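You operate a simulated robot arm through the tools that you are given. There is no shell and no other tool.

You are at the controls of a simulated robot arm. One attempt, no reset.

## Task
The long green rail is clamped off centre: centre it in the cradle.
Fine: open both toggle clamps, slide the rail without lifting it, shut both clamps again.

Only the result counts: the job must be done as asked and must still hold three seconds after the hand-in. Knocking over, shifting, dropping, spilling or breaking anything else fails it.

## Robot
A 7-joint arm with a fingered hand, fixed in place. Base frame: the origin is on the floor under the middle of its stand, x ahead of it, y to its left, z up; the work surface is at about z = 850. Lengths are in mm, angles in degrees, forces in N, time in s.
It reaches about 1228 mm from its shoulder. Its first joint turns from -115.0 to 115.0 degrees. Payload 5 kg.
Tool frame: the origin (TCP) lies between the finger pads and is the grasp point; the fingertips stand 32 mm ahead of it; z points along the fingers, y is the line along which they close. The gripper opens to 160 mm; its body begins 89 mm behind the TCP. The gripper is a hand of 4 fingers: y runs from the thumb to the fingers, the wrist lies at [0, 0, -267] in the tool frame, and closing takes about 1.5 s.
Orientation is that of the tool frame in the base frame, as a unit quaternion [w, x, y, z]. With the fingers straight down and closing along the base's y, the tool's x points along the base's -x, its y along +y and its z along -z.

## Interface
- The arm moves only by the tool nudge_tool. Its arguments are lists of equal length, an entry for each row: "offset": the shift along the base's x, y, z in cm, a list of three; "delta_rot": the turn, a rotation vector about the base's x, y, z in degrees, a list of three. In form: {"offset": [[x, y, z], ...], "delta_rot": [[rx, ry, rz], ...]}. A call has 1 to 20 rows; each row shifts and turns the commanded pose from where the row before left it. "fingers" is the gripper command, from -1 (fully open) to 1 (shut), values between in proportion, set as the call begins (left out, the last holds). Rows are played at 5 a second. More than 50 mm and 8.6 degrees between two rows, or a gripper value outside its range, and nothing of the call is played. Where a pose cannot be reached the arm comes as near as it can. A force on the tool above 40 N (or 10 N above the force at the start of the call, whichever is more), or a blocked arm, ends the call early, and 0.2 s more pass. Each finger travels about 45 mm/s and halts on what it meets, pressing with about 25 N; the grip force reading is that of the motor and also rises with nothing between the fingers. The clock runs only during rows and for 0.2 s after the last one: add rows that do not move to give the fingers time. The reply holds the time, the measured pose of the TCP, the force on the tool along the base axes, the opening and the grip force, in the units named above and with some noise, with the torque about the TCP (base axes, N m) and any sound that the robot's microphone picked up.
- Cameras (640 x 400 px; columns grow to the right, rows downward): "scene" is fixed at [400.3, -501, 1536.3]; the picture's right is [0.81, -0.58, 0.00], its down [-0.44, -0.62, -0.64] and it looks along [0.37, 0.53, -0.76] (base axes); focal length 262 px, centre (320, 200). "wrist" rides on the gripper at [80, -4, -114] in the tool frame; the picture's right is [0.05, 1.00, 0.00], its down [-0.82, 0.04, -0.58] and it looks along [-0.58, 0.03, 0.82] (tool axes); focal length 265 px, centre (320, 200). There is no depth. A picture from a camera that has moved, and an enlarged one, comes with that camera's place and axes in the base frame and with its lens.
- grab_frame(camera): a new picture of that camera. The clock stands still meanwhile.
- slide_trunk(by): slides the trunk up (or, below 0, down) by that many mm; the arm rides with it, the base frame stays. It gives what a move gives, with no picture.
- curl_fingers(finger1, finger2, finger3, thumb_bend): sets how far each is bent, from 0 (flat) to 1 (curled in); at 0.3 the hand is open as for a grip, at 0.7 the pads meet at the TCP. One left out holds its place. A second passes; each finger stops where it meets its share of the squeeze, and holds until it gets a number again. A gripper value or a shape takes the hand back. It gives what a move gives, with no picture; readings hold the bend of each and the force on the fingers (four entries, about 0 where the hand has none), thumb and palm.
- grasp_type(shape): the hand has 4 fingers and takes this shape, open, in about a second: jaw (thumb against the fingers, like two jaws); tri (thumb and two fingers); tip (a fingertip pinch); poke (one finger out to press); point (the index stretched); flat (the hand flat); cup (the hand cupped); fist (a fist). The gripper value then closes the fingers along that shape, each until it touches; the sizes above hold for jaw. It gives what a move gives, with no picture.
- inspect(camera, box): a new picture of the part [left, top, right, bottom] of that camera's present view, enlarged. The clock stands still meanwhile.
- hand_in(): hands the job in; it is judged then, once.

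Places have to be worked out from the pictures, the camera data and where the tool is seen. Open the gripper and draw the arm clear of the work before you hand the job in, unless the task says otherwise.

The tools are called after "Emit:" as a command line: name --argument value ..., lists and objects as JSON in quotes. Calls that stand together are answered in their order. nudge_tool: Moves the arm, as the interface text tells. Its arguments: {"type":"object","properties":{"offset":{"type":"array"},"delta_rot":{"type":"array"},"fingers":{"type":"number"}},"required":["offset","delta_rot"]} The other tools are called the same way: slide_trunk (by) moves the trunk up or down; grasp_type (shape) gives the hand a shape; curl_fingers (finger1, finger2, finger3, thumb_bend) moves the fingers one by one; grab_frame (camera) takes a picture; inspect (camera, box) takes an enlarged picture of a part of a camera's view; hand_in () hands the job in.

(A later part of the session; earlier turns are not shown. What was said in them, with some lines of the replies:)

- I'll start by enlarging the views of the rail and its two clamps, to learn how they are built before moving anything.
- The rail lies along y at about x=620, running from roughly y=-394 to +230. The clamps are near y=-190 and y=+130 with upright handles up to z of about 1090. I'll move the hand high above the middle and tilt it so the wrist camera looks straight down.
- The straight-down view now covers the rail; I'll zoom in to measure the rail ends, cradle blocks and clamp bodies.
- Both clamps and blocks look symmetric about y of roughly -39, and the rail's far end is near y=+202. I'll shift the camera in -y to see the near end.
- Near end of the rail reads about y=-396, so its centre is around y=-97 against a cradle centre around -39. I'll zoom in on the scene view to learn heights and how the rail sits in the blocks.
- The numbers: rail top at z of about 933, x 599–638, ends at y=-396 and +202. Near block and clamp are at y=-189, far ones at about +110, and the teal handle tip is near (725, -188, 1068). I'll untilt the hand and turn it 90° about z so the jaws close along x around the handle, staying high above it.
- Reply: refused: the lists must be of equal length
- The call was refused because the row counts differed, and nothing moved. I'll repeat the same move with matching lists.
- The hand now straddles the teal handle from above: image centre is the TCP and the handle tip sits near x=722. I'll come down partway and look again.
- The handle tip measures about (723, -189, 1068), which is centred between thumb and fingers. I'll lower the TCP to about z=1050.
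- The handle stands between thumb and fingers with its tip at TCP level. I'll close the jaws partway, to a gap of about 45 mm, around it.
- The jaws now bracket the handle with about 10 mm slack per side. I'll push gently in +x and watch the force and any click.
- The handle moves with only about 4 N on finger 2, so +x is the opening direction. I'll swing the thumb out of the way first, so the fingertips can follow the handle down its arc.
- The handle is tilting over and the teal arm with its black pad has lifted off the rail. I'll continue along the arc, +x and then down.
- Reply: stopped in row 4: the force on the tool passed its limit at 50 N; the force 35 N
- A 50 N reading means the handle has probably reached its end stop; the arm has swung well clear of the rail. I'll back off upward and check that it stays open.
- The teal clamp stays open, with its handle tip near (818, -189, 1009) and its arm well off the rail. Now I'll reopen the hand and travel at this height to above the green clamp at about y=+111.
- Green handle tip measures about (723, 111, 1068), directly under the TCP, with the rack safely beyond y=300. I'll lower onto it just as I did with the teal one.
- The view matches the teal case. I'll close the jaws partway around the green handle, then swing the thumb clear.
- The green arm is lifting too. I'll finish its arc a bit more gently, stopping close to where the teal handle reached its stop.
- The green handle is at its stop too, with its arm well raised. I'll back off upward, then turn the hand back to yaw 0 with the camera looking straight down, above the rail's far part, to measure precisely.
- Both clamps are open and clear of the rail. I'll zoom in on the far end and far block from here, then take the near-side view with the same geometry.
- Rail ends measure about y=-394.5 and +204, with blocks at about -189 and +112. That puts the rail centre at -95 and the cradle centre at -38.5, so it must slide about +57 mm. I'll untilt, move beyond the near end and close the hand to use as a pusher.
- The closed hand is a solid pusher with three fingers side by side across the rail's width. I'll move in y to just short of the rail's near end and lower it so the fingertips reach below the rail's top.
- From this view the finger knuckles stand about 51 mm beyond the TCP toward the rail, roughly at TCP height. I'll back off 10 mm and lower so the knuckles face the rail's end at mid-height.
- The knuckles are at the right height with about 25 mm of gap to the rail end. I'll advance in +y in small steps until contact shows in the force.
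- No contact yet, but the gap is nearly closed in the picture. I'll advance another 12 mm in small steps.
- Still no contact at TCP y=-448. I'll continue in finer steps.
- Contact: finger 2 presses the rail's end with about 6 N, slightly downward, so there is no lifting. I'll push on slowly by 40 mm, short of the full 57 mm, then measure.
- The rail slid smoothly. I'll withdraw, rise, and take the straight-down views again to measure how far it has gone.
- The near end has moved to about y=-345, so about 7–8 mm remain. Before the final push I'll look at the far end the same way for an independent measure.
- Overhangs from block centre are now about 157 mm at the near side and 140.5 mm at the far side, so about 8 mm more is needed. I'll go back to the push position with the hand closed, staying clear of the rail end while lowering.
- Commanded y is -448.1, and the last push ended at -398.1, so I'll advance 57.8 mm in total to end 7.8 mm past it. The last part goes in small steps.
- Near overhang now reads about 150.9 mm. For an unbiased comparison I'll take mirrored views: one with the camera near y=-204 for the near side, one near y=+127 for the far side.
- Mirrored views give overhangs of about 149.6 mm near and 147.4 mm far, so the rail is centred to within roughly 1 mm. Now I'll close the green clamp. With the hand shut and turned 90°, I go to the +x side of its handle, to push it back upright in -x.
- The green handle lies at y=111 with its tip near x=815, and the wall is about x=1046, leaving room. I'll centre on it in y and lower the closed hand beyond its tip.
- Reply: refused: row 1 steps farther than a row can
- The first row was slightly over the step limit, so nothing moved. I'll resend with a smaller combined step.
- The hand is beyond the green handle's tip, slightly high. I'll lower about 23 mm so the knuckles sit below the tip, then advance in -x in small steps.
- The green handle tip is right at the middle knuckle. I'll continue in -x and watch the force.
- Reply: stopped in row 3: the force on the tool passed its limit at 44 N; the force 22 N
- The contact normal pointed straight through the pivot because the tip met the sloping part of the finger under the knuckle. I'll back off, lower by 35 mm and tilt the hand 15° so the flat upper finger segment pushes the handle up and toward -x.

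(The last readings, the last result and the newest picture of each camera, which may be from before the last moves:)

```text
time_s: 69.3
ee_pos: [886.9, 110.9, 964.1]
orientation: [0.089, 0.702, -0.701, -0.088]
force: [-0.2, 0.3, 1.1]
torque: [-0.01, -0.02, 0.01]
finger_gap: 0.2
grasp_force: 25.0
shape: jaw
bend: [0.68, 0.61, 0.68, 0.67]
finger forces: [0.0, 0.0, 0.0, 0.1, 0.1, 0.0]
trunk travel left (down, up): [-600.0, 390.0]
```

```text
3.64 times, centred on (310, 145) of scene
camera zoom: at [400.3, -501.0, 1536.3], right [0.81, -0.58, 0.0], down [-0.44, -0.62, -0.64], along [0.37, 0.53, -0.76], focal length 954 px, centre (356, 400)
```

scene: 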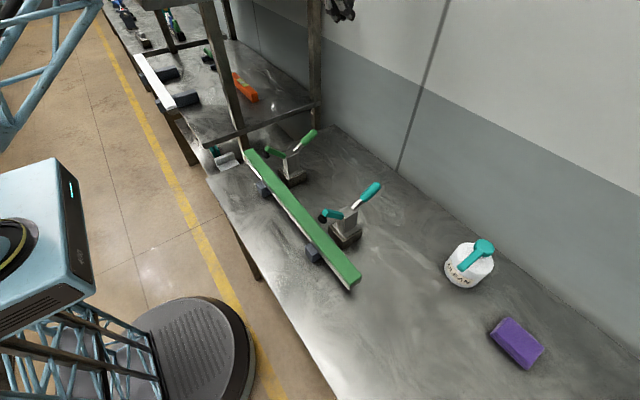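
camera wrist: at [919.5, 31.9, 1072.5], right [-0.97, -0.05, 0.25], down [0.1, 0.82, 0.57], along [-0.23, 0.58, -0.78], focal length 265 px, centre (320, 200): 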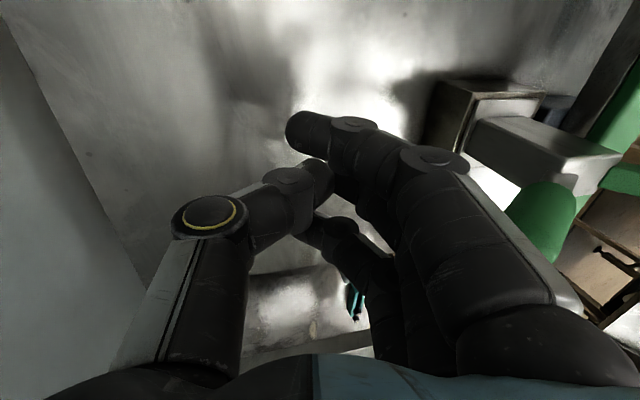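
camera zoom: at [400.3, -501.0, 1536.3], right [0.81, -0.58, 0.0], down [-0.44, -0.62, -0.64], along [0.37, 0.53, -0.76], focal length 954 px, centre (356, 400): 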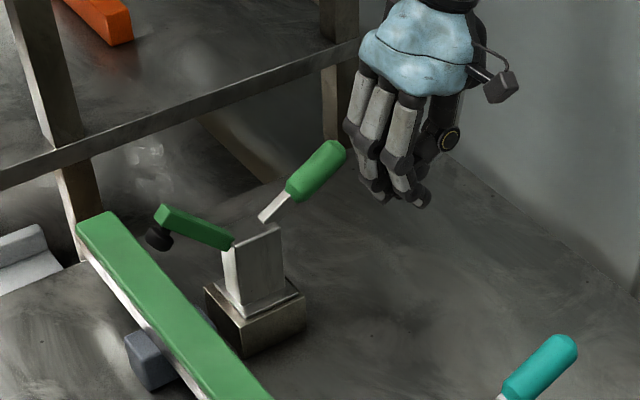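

Now the flat upper finger segment faces the handle tip from below-right. I'll push in -x with small steps, rising slightly.

Emit:
nudge_tool --offset '[[-0.6, 0, 0], [-0.6, 0, 0], [-0.6, 0, 0], [-0.5, 0, 0.1], [-0.5, 0, 0.2]]' --delta_rot '[[0, 0, 0], [0, 0, 0], [0, 0, 0], [0, 0, 0], [0, 0, 0]]'

Emit:
inspect --camera "scene" --box '[260, 90, 360, 200]'

```text
time_s: 70.5
ee_pos: [861.0, 111.4, 966.8]
orientation: [-0.088, -0.701, 0.702, 0.088]
force: [0.4, -0.4, 0.7]
torque: [-0.02, 0.01, 0.02]
finger_gap: 0.0
grasp_force: 25.7
shape: jaw
bend: [0.68, 0.61, 0.68, 0.67]
finger forces: [0.0, 0.1, 0.0, 0.1, 0.0, 0.0]
trunk travel left (down, up): [-600.0, 390.0]
```

```text
3.64 times, centred on (310, 145) of scene
camera zoom: at [400.3, -501.0, 1536.3], right [0.81, -0.58, 0.0], down [-0.44, -0.62, -0.64], along [0.37, 0.53, -0.76], focal length 954 px, centre (356, 400)
```

zoom: 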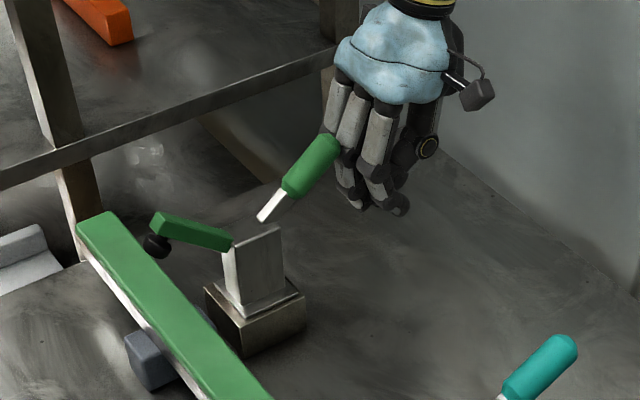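

The handle is rotating back up with almost no force. I'll keep pushing in -x while rising a little.

Emit:
nudge_tool --offset '[[-0.8, 0, 0.3], [-0.8, 0, 0.3], [-0.8, 0, 0.3], [-0.8, 0, 0.2], [-0.8, 0, 0.2]]' --delta_rot '[[0, 0, 0], [0, 0, 0], [0, -2, 0], [0, -2, 0], [0, -2, 0]]'

Emit:
inspect --camera "scene" --box '[260, 90, 360, 200]'

```text
time_s: 71.7
ee_pos: [819.7, 112.3, 979.3]
orientation: [-0.051, -0.705, 0.705, 0.052]
force: [-0.7, 0.0, 0.1]
torque: [-0.01, 0.0, -0.03]
finger_gap: 0.0
grasp_force: 25.1
shape: jaw
bend: [0.68, 0.61, 0.68, 0.67]
finger forces: [0.0, 0.0, 0.0, 0.0, 0.0, 0.1]
trunk travel left (down, up): [-600.0, 390.0]
```

```text
3.64 times, centred on (310, 145) of scene
camera zoom: at [400.3, -501.0, 1536.3], right [0.81, -0.58, 0.0], down [-0.44, -0.62, -0.64], along [0.37, 0.53, -0.76], focal length 954 px, centre (356, 400)
```

zoom: 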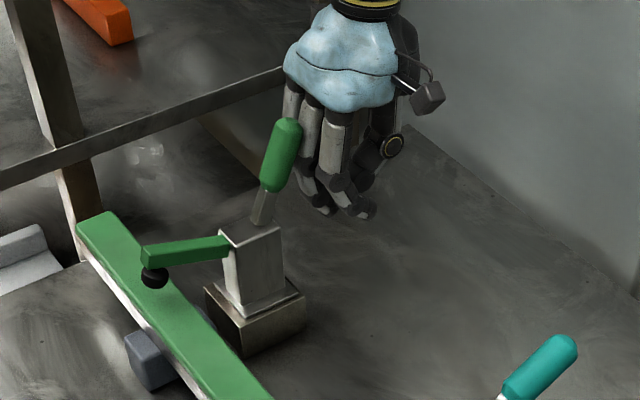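

The green handle is nearly upright and its arm is coming down onto the rail. I'll continue with smaller steps to the latch, levelling the hand.

Emit:
nudge_tool --offset '[[-0.6, 0, 0.2], [-0.6, 0, 0.2], [-0.6, 0, 0.2], [-0.5, 0, 0.2]]' --delta_rot '[[0, -2, 0], [0, -2, 0], [0, -2, 0], [0, -2, 0]]'

Emit:
inspect --camera "scene" --box '[240, 90, 340, 200]'

Emit:
grab_frame --camera "wrist"

```text
time_s: 72.7
ee_pos: [795.4, 111.0, 988.0]
orientation: [-0.002, -0.707, 0.708, 0.002]
force: [-0.2, -0.1, 0.6]
torque: [0.02, 0.02, -0.02]
finger_gap: 0.2
grasp_force: 24.8
shape: jaw
bend: [0.68, 0.61, 0.68, 0.67]
finger forces: [0.1, 0.0, 0.1, 0.0, 0.0, 0.0]
trunk travel left (down, up): [-600.0, 390.0]
```

```text
3.64 times, centred on (290, 145) of scene
camera zoom: at [400.3, -501.0, 1536.3], right [0.81, -0.58, 0.0], down [-0.44, -0.62, -0.64], along [0.37, 0.53, -0.76], focal length 954 px, centre (429, 400)
```

zoom: 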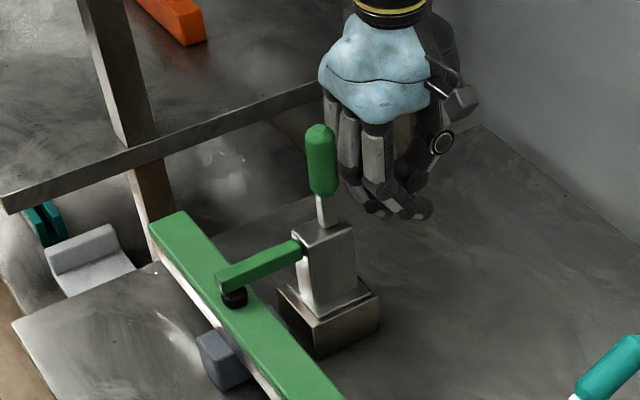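

```text
taken
camera wrist: at [801.3, 31.2, 1101.8], right [-1.0, -0.05, 0.0], down [-0.04, 0.82, 0.58], along [-0.03, 0.58, -0.82], focal length 265 px, centre (320, 200)
```

wrist: 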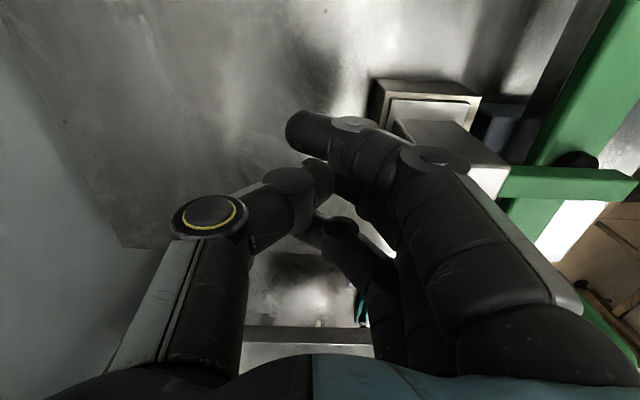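

The green handle stands upright, matching its original picture position, and its pad is on the rail. I'll press a little further in -x to confirm it is fully home.

Emit:
nudge_tool --offset '[[-0.3, 0, 0], [-0.3, 0, 0], [-0.3, 0, 0], [-0.3, 0, 0]]' --delta_rot '[[0, 0, 0], [0, 0, 0], [0, 0, 0], [0, 0, 0]]'

Emit:
inspect --camera "scene" --box '[230, 110, 320, 210]'

```text
time_s: 73.9
ee_pos: [790.5, 111.0, 988.9]
orientation: [0.002, -0.707, 0.707, -0.001]
force: [19.2, 0.7, -3.0]
torque: [-0.03, 0.47, -0.04]
finger_gap: 0.0
grasp_force: 24.6
shape: jaw
bend: [0.68, 0.57, 0.68, 0.67]
finger forces: [0.1, 18.8, 0.0, 0.0, 0.0, 0.0]
trunk travel left (down, up): [-600.0, 390.0]
stopped in row 4: the force on the tool passed its limit at 41 N (the readings are from after the stop); the commanded pose is now the measured one
```

```text
4.00 times, centred on (275, 160) of scene
camera zoom: at [400.3, -501.0, 1536.3], right [0.81, -0.58, 0.0], down [-0.44, -0.62, -0.64], along [0.37, 0.53, -0.76], focal length 1049 px, centre (500, 360)
```

zoom: 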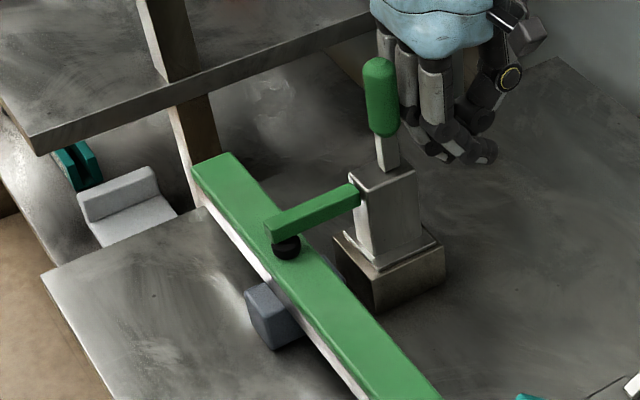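

The green clamp is firmly shut: the force rose sharply at the stop and the picture matches the original closed state. I'll withdraw in +x, rise a little, and go to the same position beyond the teal handle at y=-189.

Emit:
nudge_tool --offset '[[1, 0, 0], [3, 0, 0], [4, 0, 1], [2.5, 0, 4], [0, 0, 4.9], [0, -4.9, 0], [0, -4.9, 0], [0, -4.9, 0], [0, -4.9, 0], [0, -4.9, 0], [0, -4.9, 0], [0, -0.6, 0], [0, 0, 0]]' --delta_rot '[[0, 0, 0], [0, 0, 0], [0, 0, 0], [0, 0, 0], [0, 0, 0], [0, 0, 0], [0, 0, 0], [0, 0, 0], [0, 0, 0], [0, 0, 0], [0, 0, 0], [0, 0, 0], [0, 0, 0]]'

Emit:
grab_frame --camera "wrist"

Emit:
grab_frame --camera "scene"

```text
time_s: 76.7
ee_pos: [890.7, -190.5, 1088.1]
orientation: [0.001, -0.706, 0.708, 0.001]
force: [-0.2, -0.2, 0.5]
torque: [-0.02, 0.02, 0.01]
finger_gap: 0.2
grasp_force: 25.0
shape: jaw
bend: [0.68, 0.6, 0.68, 0.67]
finger forces: [0.0, 0.1, 0.0, 0.0, 0.0, 0.1]
trunk travel left (down, up): [-600.0, 390.0]
```

```text
taken
camera wrist: at [894.8, -269.7, 1201.3], right [-1.0, -0.05, 0.0], down [-0.04, 0.81, 0.58], along [-0.03, 0.58, -0.82], focal length 265 px, centre (320, 200)
```

wrist: 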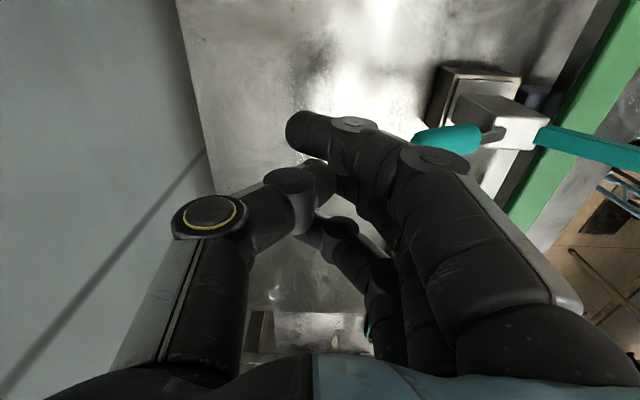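

```text
taken
```

scene: 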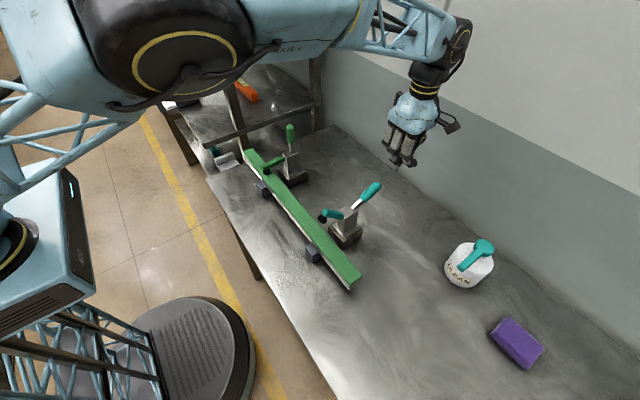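

The teal handle tip is near (816, -191, 1009), with clearance to the knuckles. I'll lower with the 15° tilt, just as for the green one.

Emit:
nudge_tool --offset '[[0.5, 0, -4.8], [0, 0, -4.9], [0, 0, -2.6], [0, 0, 0]]' --delta_rot '[[0, 7.5, 0], [0, 7.5, 0], [0, 0, 0], [0, 0, 0]]'

Emit:
inspect --camera "scene" --box '[310, 130, 430, 270]'

Emit:
grab_frame --camera "wrist"

```text
time_s: 77.7
ee_pos: [898.1, -188.5, 964.7]
orientation: [-0.092, -0.7, 0.702, 0.094]
force: [1.7, -0.3, -0.5]
torque: [0.0, 0.11, -0.03]
finger_gap: 0.2
grasp_force: 25.2
shape: jaw
bend: [0.68, 0.6, 0.68, 0.67]
finger forces: [0.1, 0.1, 0.1, 0.1, 0.1, 0.0]
trunk travel left (down, up): [-600.0, 390.0]
```

```text
2.86 times, centred on (370, 200) of scene
camera zoom: at [400.3, -501.0, 1536.3], right [0.81, -0.58, 0.0], down [-0.44, -0.62, -0.64], along [0.37, 0.53, -0.76], focal length 750 px, centre (177, 200)
```

zoom: 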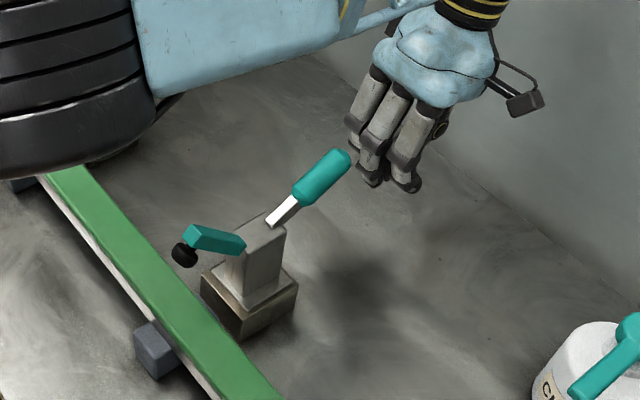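

```text
taken
camera wrist: at [931.1, -268.4, 1072.5], right [-0.96, -0.05, 0.26], down [0.11, 0.81, 0.57], along [-0.24, 0.58, -0.78], focal length 265 px, centre (320, 200)
```

wrist: 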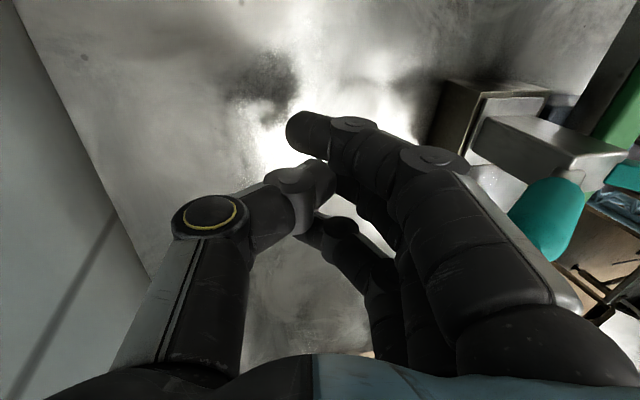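

Same geometry as with the green clamp. I'll push the teal handle in -x with small steps.

Emit:
nudge_tool --offset '[[-0.6, 0, 0], [-0.6, 0, 0], [-0.6, 0, 0], [-0.6, 0, 0], [-0.6, 0, 0.1], [-0.5, 0, 0.2]]' --delta_rot '[[0, 0, 0], [0, 0, 0], [0, 0, 0], [0, 0, 0], [0, 0, 0], [0, 0, 0]]'

Emit:
inspect --camera "scene" --box '[310, 130, 430, 270]'

```text
time_s: 79.1
ee_pos: [861.8, -189.2, 967.9]
orientation: [-0.091, -0.7, 0.702, 0.092]
force: [1.8, 0.1, 0.4]
torque: [0.0, 0.08, 0.0]
finger_gap: 0.0
grasp_force: 25.2
shape: jaw
bend: [0.68, 0.6, 0.68, 0.67]
finger forces: [0.1, 1.4, 0.0, 0.1, 0.0, 0.1]
trunk travel left (down, up): [-600.0, 390.0]
```

```text
2.86 times, centred on (370, 200) of scene
camera zoom: at [400.3, -501.0, 1536.3], right [0.81, -0.58, 0.0], down [-0.44, -0.62, -0.64], along [0.37, 0.53, -0.76], focal length 750 px, centre (177, 200)
```

zoom: 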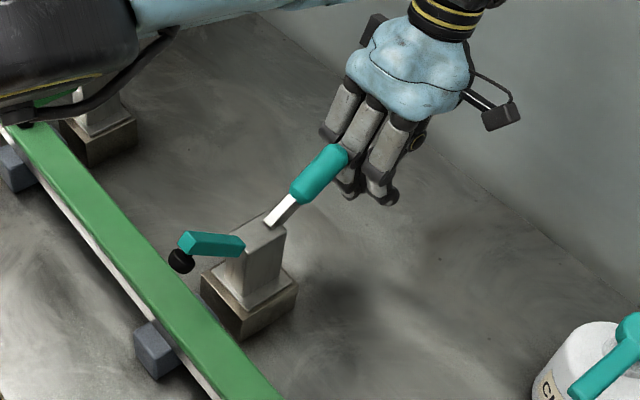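

It's moving with very low force. I'll continue as before, rising slightly and untilting.

Emit:
nudge_tool --offset '[[-0.8, 0, 0.3], [-0.8, 0, 0.3], [-0.8, 0, 0.3], [-0.8, 0, 0.2], [-0.8, 0, 0.2]]' --delta_rot '[[0, 0, 0], [0, 0, 0], [0, -2, 0], [0, -2, 0], [0, -2, 0]]'

Emit:
inspect --camera "scene" --box '[310, 130, 430, 270]'

Emit:
grab_frame --camera "scene"

```text
time_s: 80.3
ee_pos: [824.5, -188.1, 982.5]
orientation: [-0.055, -0.705, 0.705, 0.056]
force: [0.5, -0.1, 0.1]
torque: [0.0, -0.05, 0.05]
finger_gap: 0.2
grasp_force: 24.8
shape: jaw
bend: [0.68, 0.6, 0.68, 0.67]
finger forces: [0.0, 0.0, 0.0, 0.1, 0.0, 0.0]
trunk travel left (down, up): [-600.0, 390.0]
```

```text
2.86 times, centred on (370, 200) of scene
camera zoom: at [400.3, -501.0, 1536.3], right [0.81, -0.58, 0.0], down [-0.44, -0.62, -0.64], along [0.37, 0.53, -0.76], focal length 750 px, centre (177, 200)
```

zoom: 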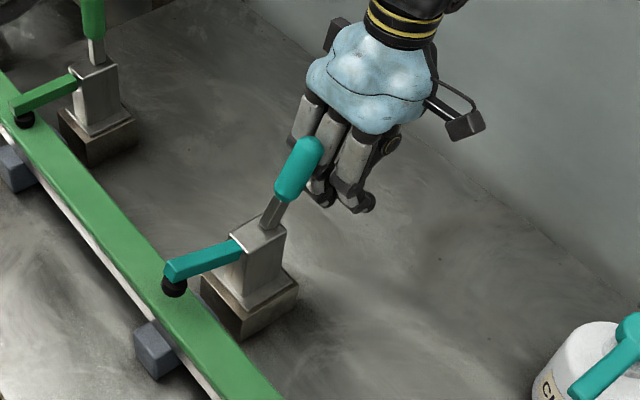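

```text
taken
```

scene: 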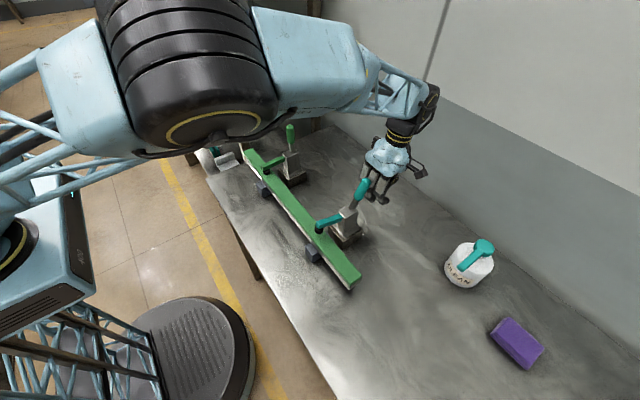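

The teal handle is almost up and its pad is nearly on the rail. I'll carry on to the latch and to a firm stop, levelling the hand.

Emit:
nudge_tool --offset '[[-0.6, 0, 0.2], [-0.6, 0, 0.2], [-0.6, 0, 0.2], [-0.5, 0, 0.2], [-0.4, 0, 0]]' --delta_rot '[[0, -2, 0], [0, -2, 0], [0, -2, 0], [0, -2, 0], [0, 0, 0]]'

Emit:
inspect --camera "scene" --box '[290, 170, 390, 280]'

```text
time_s: 81.5
ee_pos: [798.0, -188.9, 990.8]
orientation: [0.005, 0.707, -0.707, -0.006]
force: [-0.5, -0.4, 0.1]
torque: [0.01, 0.0, -0.02]
finger_gap: 0.0
grasp_force: 25.0
shape: jaw
bend: [0.68, 0.6, 0.68, 0.67]
finger forces: [0.0, 0.0, 0.1, 0.0, 0.0, 0.1]
trunk travel left (down, up): [-600.0, 390.0]
```

```text
3.64 times, centred on (340, 225) of scene
camera zoom: at [400.3, -501.0, 1536.3], right [0.81, -0.58, 0.0], down [-0.44, -0.62, -0.64], along [0.37, 0.53, -0.76], focal length 954 px, centre (247, 109)
```

zoom: 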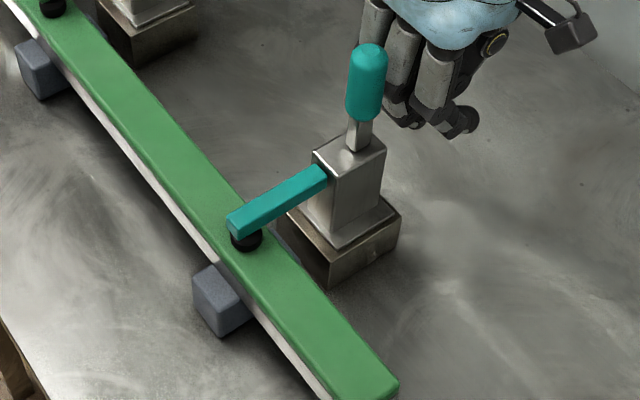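

It looks almost identical to the original closed picture. I'll press a few millimetres more to make sure it is at its stop.

Emit:
nudge_tool --offset '[[-0.3, 0, 0], [-0.3, 0, 0], [-0.3, 0, 0], [-0.2, 0, 0], [-0.2, 0, 0]]' --delta_rot '[[0, 0, 0], [0, 0, 0], [0, 0, 0], [0, 0, 0], [0, 0, 0]]'

Emit:
inspect --camera "scene" --box '[290, 170, 390, 280]'

```text
time_s: 82.7
ee_pos: [790.3, -189.6, 991.2]
orientation: [0.001, 0.708, -0.707, -0.002]
force: [21.9, 0.2, -5.6]
torque: [0.02, 0.44, 0.07]
finger_gap: 0.0
grasp_force: 25.4
shape: jaw
bend: [0.68, 0.56, 0.68, 0.67]
finger forces: [0.0, 22.2, 0.0, 0.0, 0.0, 0.1]
trunk travel left (down, up): [-600.0, 390.0]
stopped in row 5: the force on the tool passed its limit at 43 N (the readings are from after the stop); the commanded pose is now the measured one
```

```text
3.64 times, centred on (340, 225) of scene
camera zoom: at [400.3, -501.0, 1536.3], right [0.81, -0.58, 0.0], down [-0.44, -0.62, -0.64], along [0.37, 0.53, -0.76], focal length 954 px, centre (247, 109)
```

zoom: 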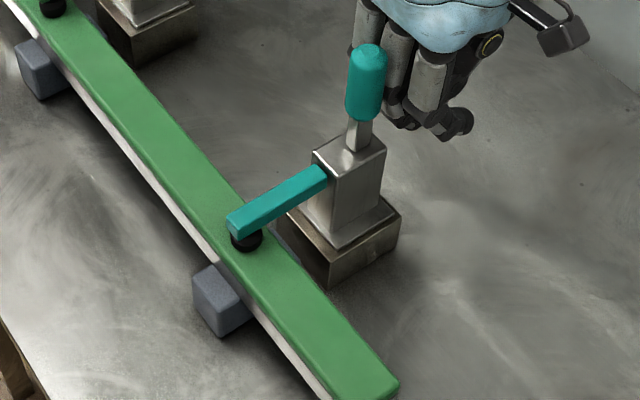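

Both clamps are at their closed stops. I'll withdraw, rise, open the hand and return to the straight-down view to verify the rail's position.

Emit:
nudge_tool --offset '[[1, 0, 0], [3, 0, 0], [2, 0, 4], [0, 0, 5], [0, 0, 5], [0, 0, 5], [0, 0, 5], [0, 0, 5], [0, 0, 5], [0, 0, 1.6]]' --delta_rot '[[0, 0, 0], [0, 0, 0], [0, 0, 0], [0, 0, 0], [0, 0, 0], [0, 0, 0], [0, 0, 0], [0, 0, 0], [0, 0, 0], [0, 0, 0]]'

Emit:
nudge_tool --offset '[[-2.1, 0, 0], [-2.1, 0, 0], [-2.1, 0, 0], [-2.1, 0, 0], [-2.1, 0, 0], [-2.1, 0, 0], [-2.1, 0, 0], [-2.1, 0, 0], [-2.1, 0, 0], [-2.1, 0, 0], [-2, -1.2, 0], [0, 0, 0], [0, 0, 0], [0, 0, 0], [0, 0, 0], [0, 0, 0], [0, 0, 0]]' --delta_rot '[[0, 0, -8.2], [0, 0, -8.2], [0, 0, -8.2], [0, 0, -8.2], [0, 0, -8.2], [0, 0, -8.2], [0, 0, -8.2], [0, 0, -8.2], [0, 0, -8.2], [0, 0, -8.2], [0, 0, -8.0], [0, 7, 0], [0, 7, 0], [0, 7, 0], [0, 7, 0], [0, 7, 0], [0, 0, 0]]' --fingers -1

Emit:
inspect --camera "wrist" --box '[230, 170, 350, 230]'

Emit:
grab_frame --camera "scene"

```text
time_s: 84.9
ee_pos: [846.0, -191.1, 1346.8]
orientation: [-0.003, -0.707, 0.707, 0.005]
force: [-0.6, 0.7, -1.0]
torque: [0.03, 0.0, 0.03]
finger_gap: 0.0
grasp_force: 25.0
shape: jaw
bend: [0.68, 0.6, 0.68, 0.67]
finger forces: [0.0, 0.1, 0.0, 0.0, 0.0, 0.0]
trunk travel left (down, up): [-600.0, 390.0]
```

```text
time_s: 88.5
ee_pos: [616.4, -200.0, 1348.0]
orientation: [-0.3, 0.001, 0.954, 0.004]
force: [0.0, 0.4, -0.9]
torque: [-0.01, 0.0, -0.01]
finger_gap: 160.3
grasp_force: 0.2
shape: jaw
bend: [0.3, 0.3, 0.3, 0.3]
finger forces: [0.0, 0.0, 0.0, 0.0, 0.0, 0.0]
trunk travel left (down, up): [-600.0, 390.0]
```

```text
5.33 times, centred on (290, 200) of wrist
camera zoom: at [615.5, -205.4, 1487.4], right [-0.04, 1.0, 0.04], down [1.0, 0.04, 0.01], along [0.0, 0.04, -1.0], focal length 1416 px, centre (480, 200)
```

zoom: 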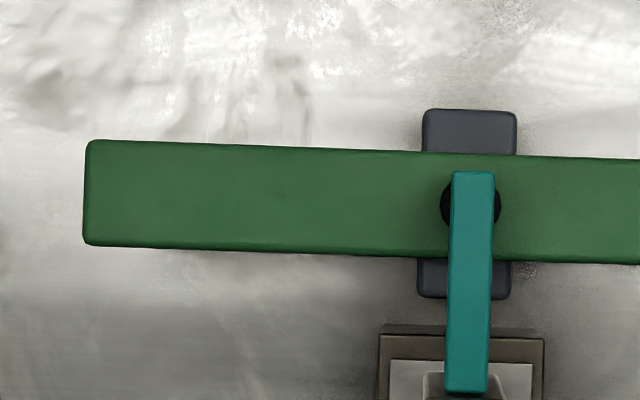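

```text
taken
```

scene: 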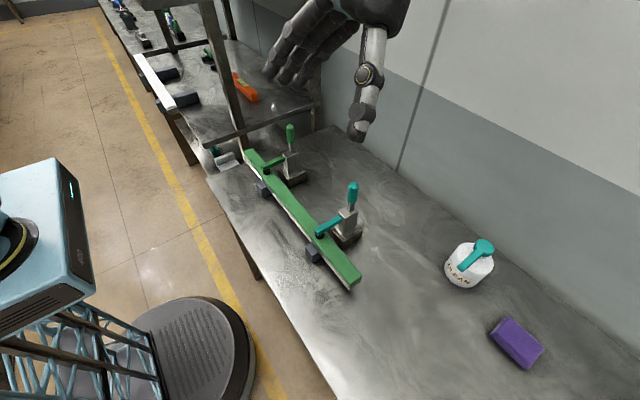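

Near side is unchanged at the same overhang after clamping. I'll check the far end and the green clamp from above too.

Emit:
nudge_tool --offset '[[0, 5, 0], [0, 5, 0], [0, 5, 0], [0, 5, 0], [0, 5, 0], [0, 5, 0], [0, 3, 0], [0, 0, 0], [0, 0, 0]]' --delta_rot '[[0, 0, 0], [0, 0, 0], [0, 0, 0], [0, 0, 0], [0, 0, 0], [0, 0, 0], [0, 0, 0], [0, 0, 0], [0, 0, 0]]'

Emit:
inspect --camera "wrist" --box '[280, 170, 400, 230]'

Emit:
inspect --camera "scene" --box '[230, 110, 400, 320]'

```text
time_s: 90.5
ee_pos: [616.6, 128.9, 1346.5]
orientation: [-0.3, 0.001, 0.954, 0.004]
force: [0.6, 0.2, 0.0]
torque: [0.01, 0.0, 0.02]
finger_gap: 160.0
grasp_force: 0.0
shape: jaw
bend: [0.3, 0.3, 0.3, 0.3]
finger forces: [0.0, 0.0, 0.1, 0.0, 0.0, 0.0]
trunk travel left (down, up): [-600.0, 390.0]
```

```text
5.33 times, centred on (340, 200) of wrist
camera zoom: at [616.0, 125.1, 1486.4], right [-0.04, 1.0, 0.04], down [1.0, 0.04, 0.01], along [0.0, 0.04, -1.0], focal length 1416 px, centre (213, 200)
```

zoom: 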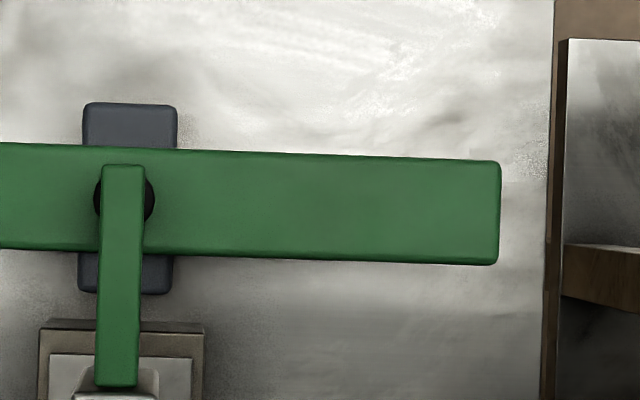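

```text
1.90 times, centred on (315, 215) of scene
camera zoom: at [400.3, -501.0, 1536.3], right [0.81, -0.58, 0.0], down [-0.44, -0.62, -0.64], along [0.37, 0.53, -0.76], focal length 500 px, centre (330, 171)
```

zoom: 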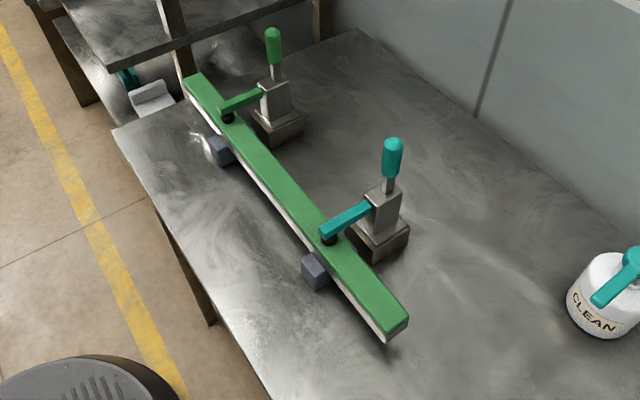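

Final overhangs are about 149.0 mm near and 147.2 mm far, so the rail is centred to within about 1 mm, and both clamps look exactly as in their original closed state. I'll move the open hand up and further clear before handing in.

Emit:
nudge_tool --offset '[[0, -4, 2], [0, -4, 2], [0, -4, 2], [0, -4, 2], [0, -4, 2], [0, 0, 0], [0, 0, 0]]' --delta_rot '[[0, -7, 0], [0, -7, 0], [0, -7, 0], [0, -7, 0], [0, -7, 0], [0, 0, 0], [0, 0, 0]]'

Emit:
grab_frame --camera "scene"

```text
time_s: 92.1
ee_pos: [616.3, -69.9, 1450.0]
orientation: [0.001, 0.001, 1.0, 0.005]
force: [1.1, 0.2, -0.1]
torque: [0.01, 0.03, -0.02]
finger_gap: 159.8
grasp_force: 0.1
shape: jaw
bend: [0.3, 0.3, 0.3, 0.3]
finger forces: [0.0, 0.0, 0.0, 0.1, 0.0, 0.0]
trunk travel left (down, up): [-600.0, 390.0]
```

```text
taken
```

scene: 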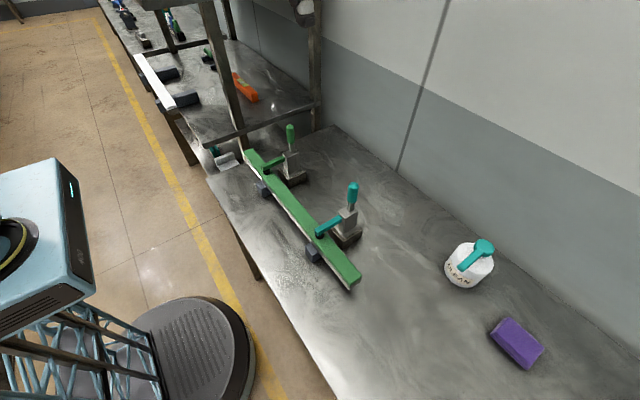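

The rail is centred, both clamps are shut with their pads on it, nothing else has moved, and the open hand is well clear above. I'm handing in.

Emit:
hand_in

```text
The job is handed in.
```

I slid the green rail about 56 mm along the cradle (toward +y), shut both toggle clamps again and handed the job in. No verdict has come back.

- **Centring:** the rail overhangs the cradle blocks by about 149.0 mm at one end and 147.2 mm at the other. That puts it within about 1 mm of centre by my camera measurements. The near side looked the same before and after clamping.
- **Clamps:** I pushed both handles back to their closed stops, where the force rose sharply. Both clamps match the opening pictures, with the pads down on the rail.
- **Sliding:** I pushed the rail from its end, with the force slightly downward, so it was not lifted.
- **Other items:** nothing else looked moved in the last scene picture. The hand is open and well above the work.

While closing the green clamp, my first push jammed against the handle and stopped at 44 N. I backed off and pushed from a lower, tilted angle, and it then closed easily.
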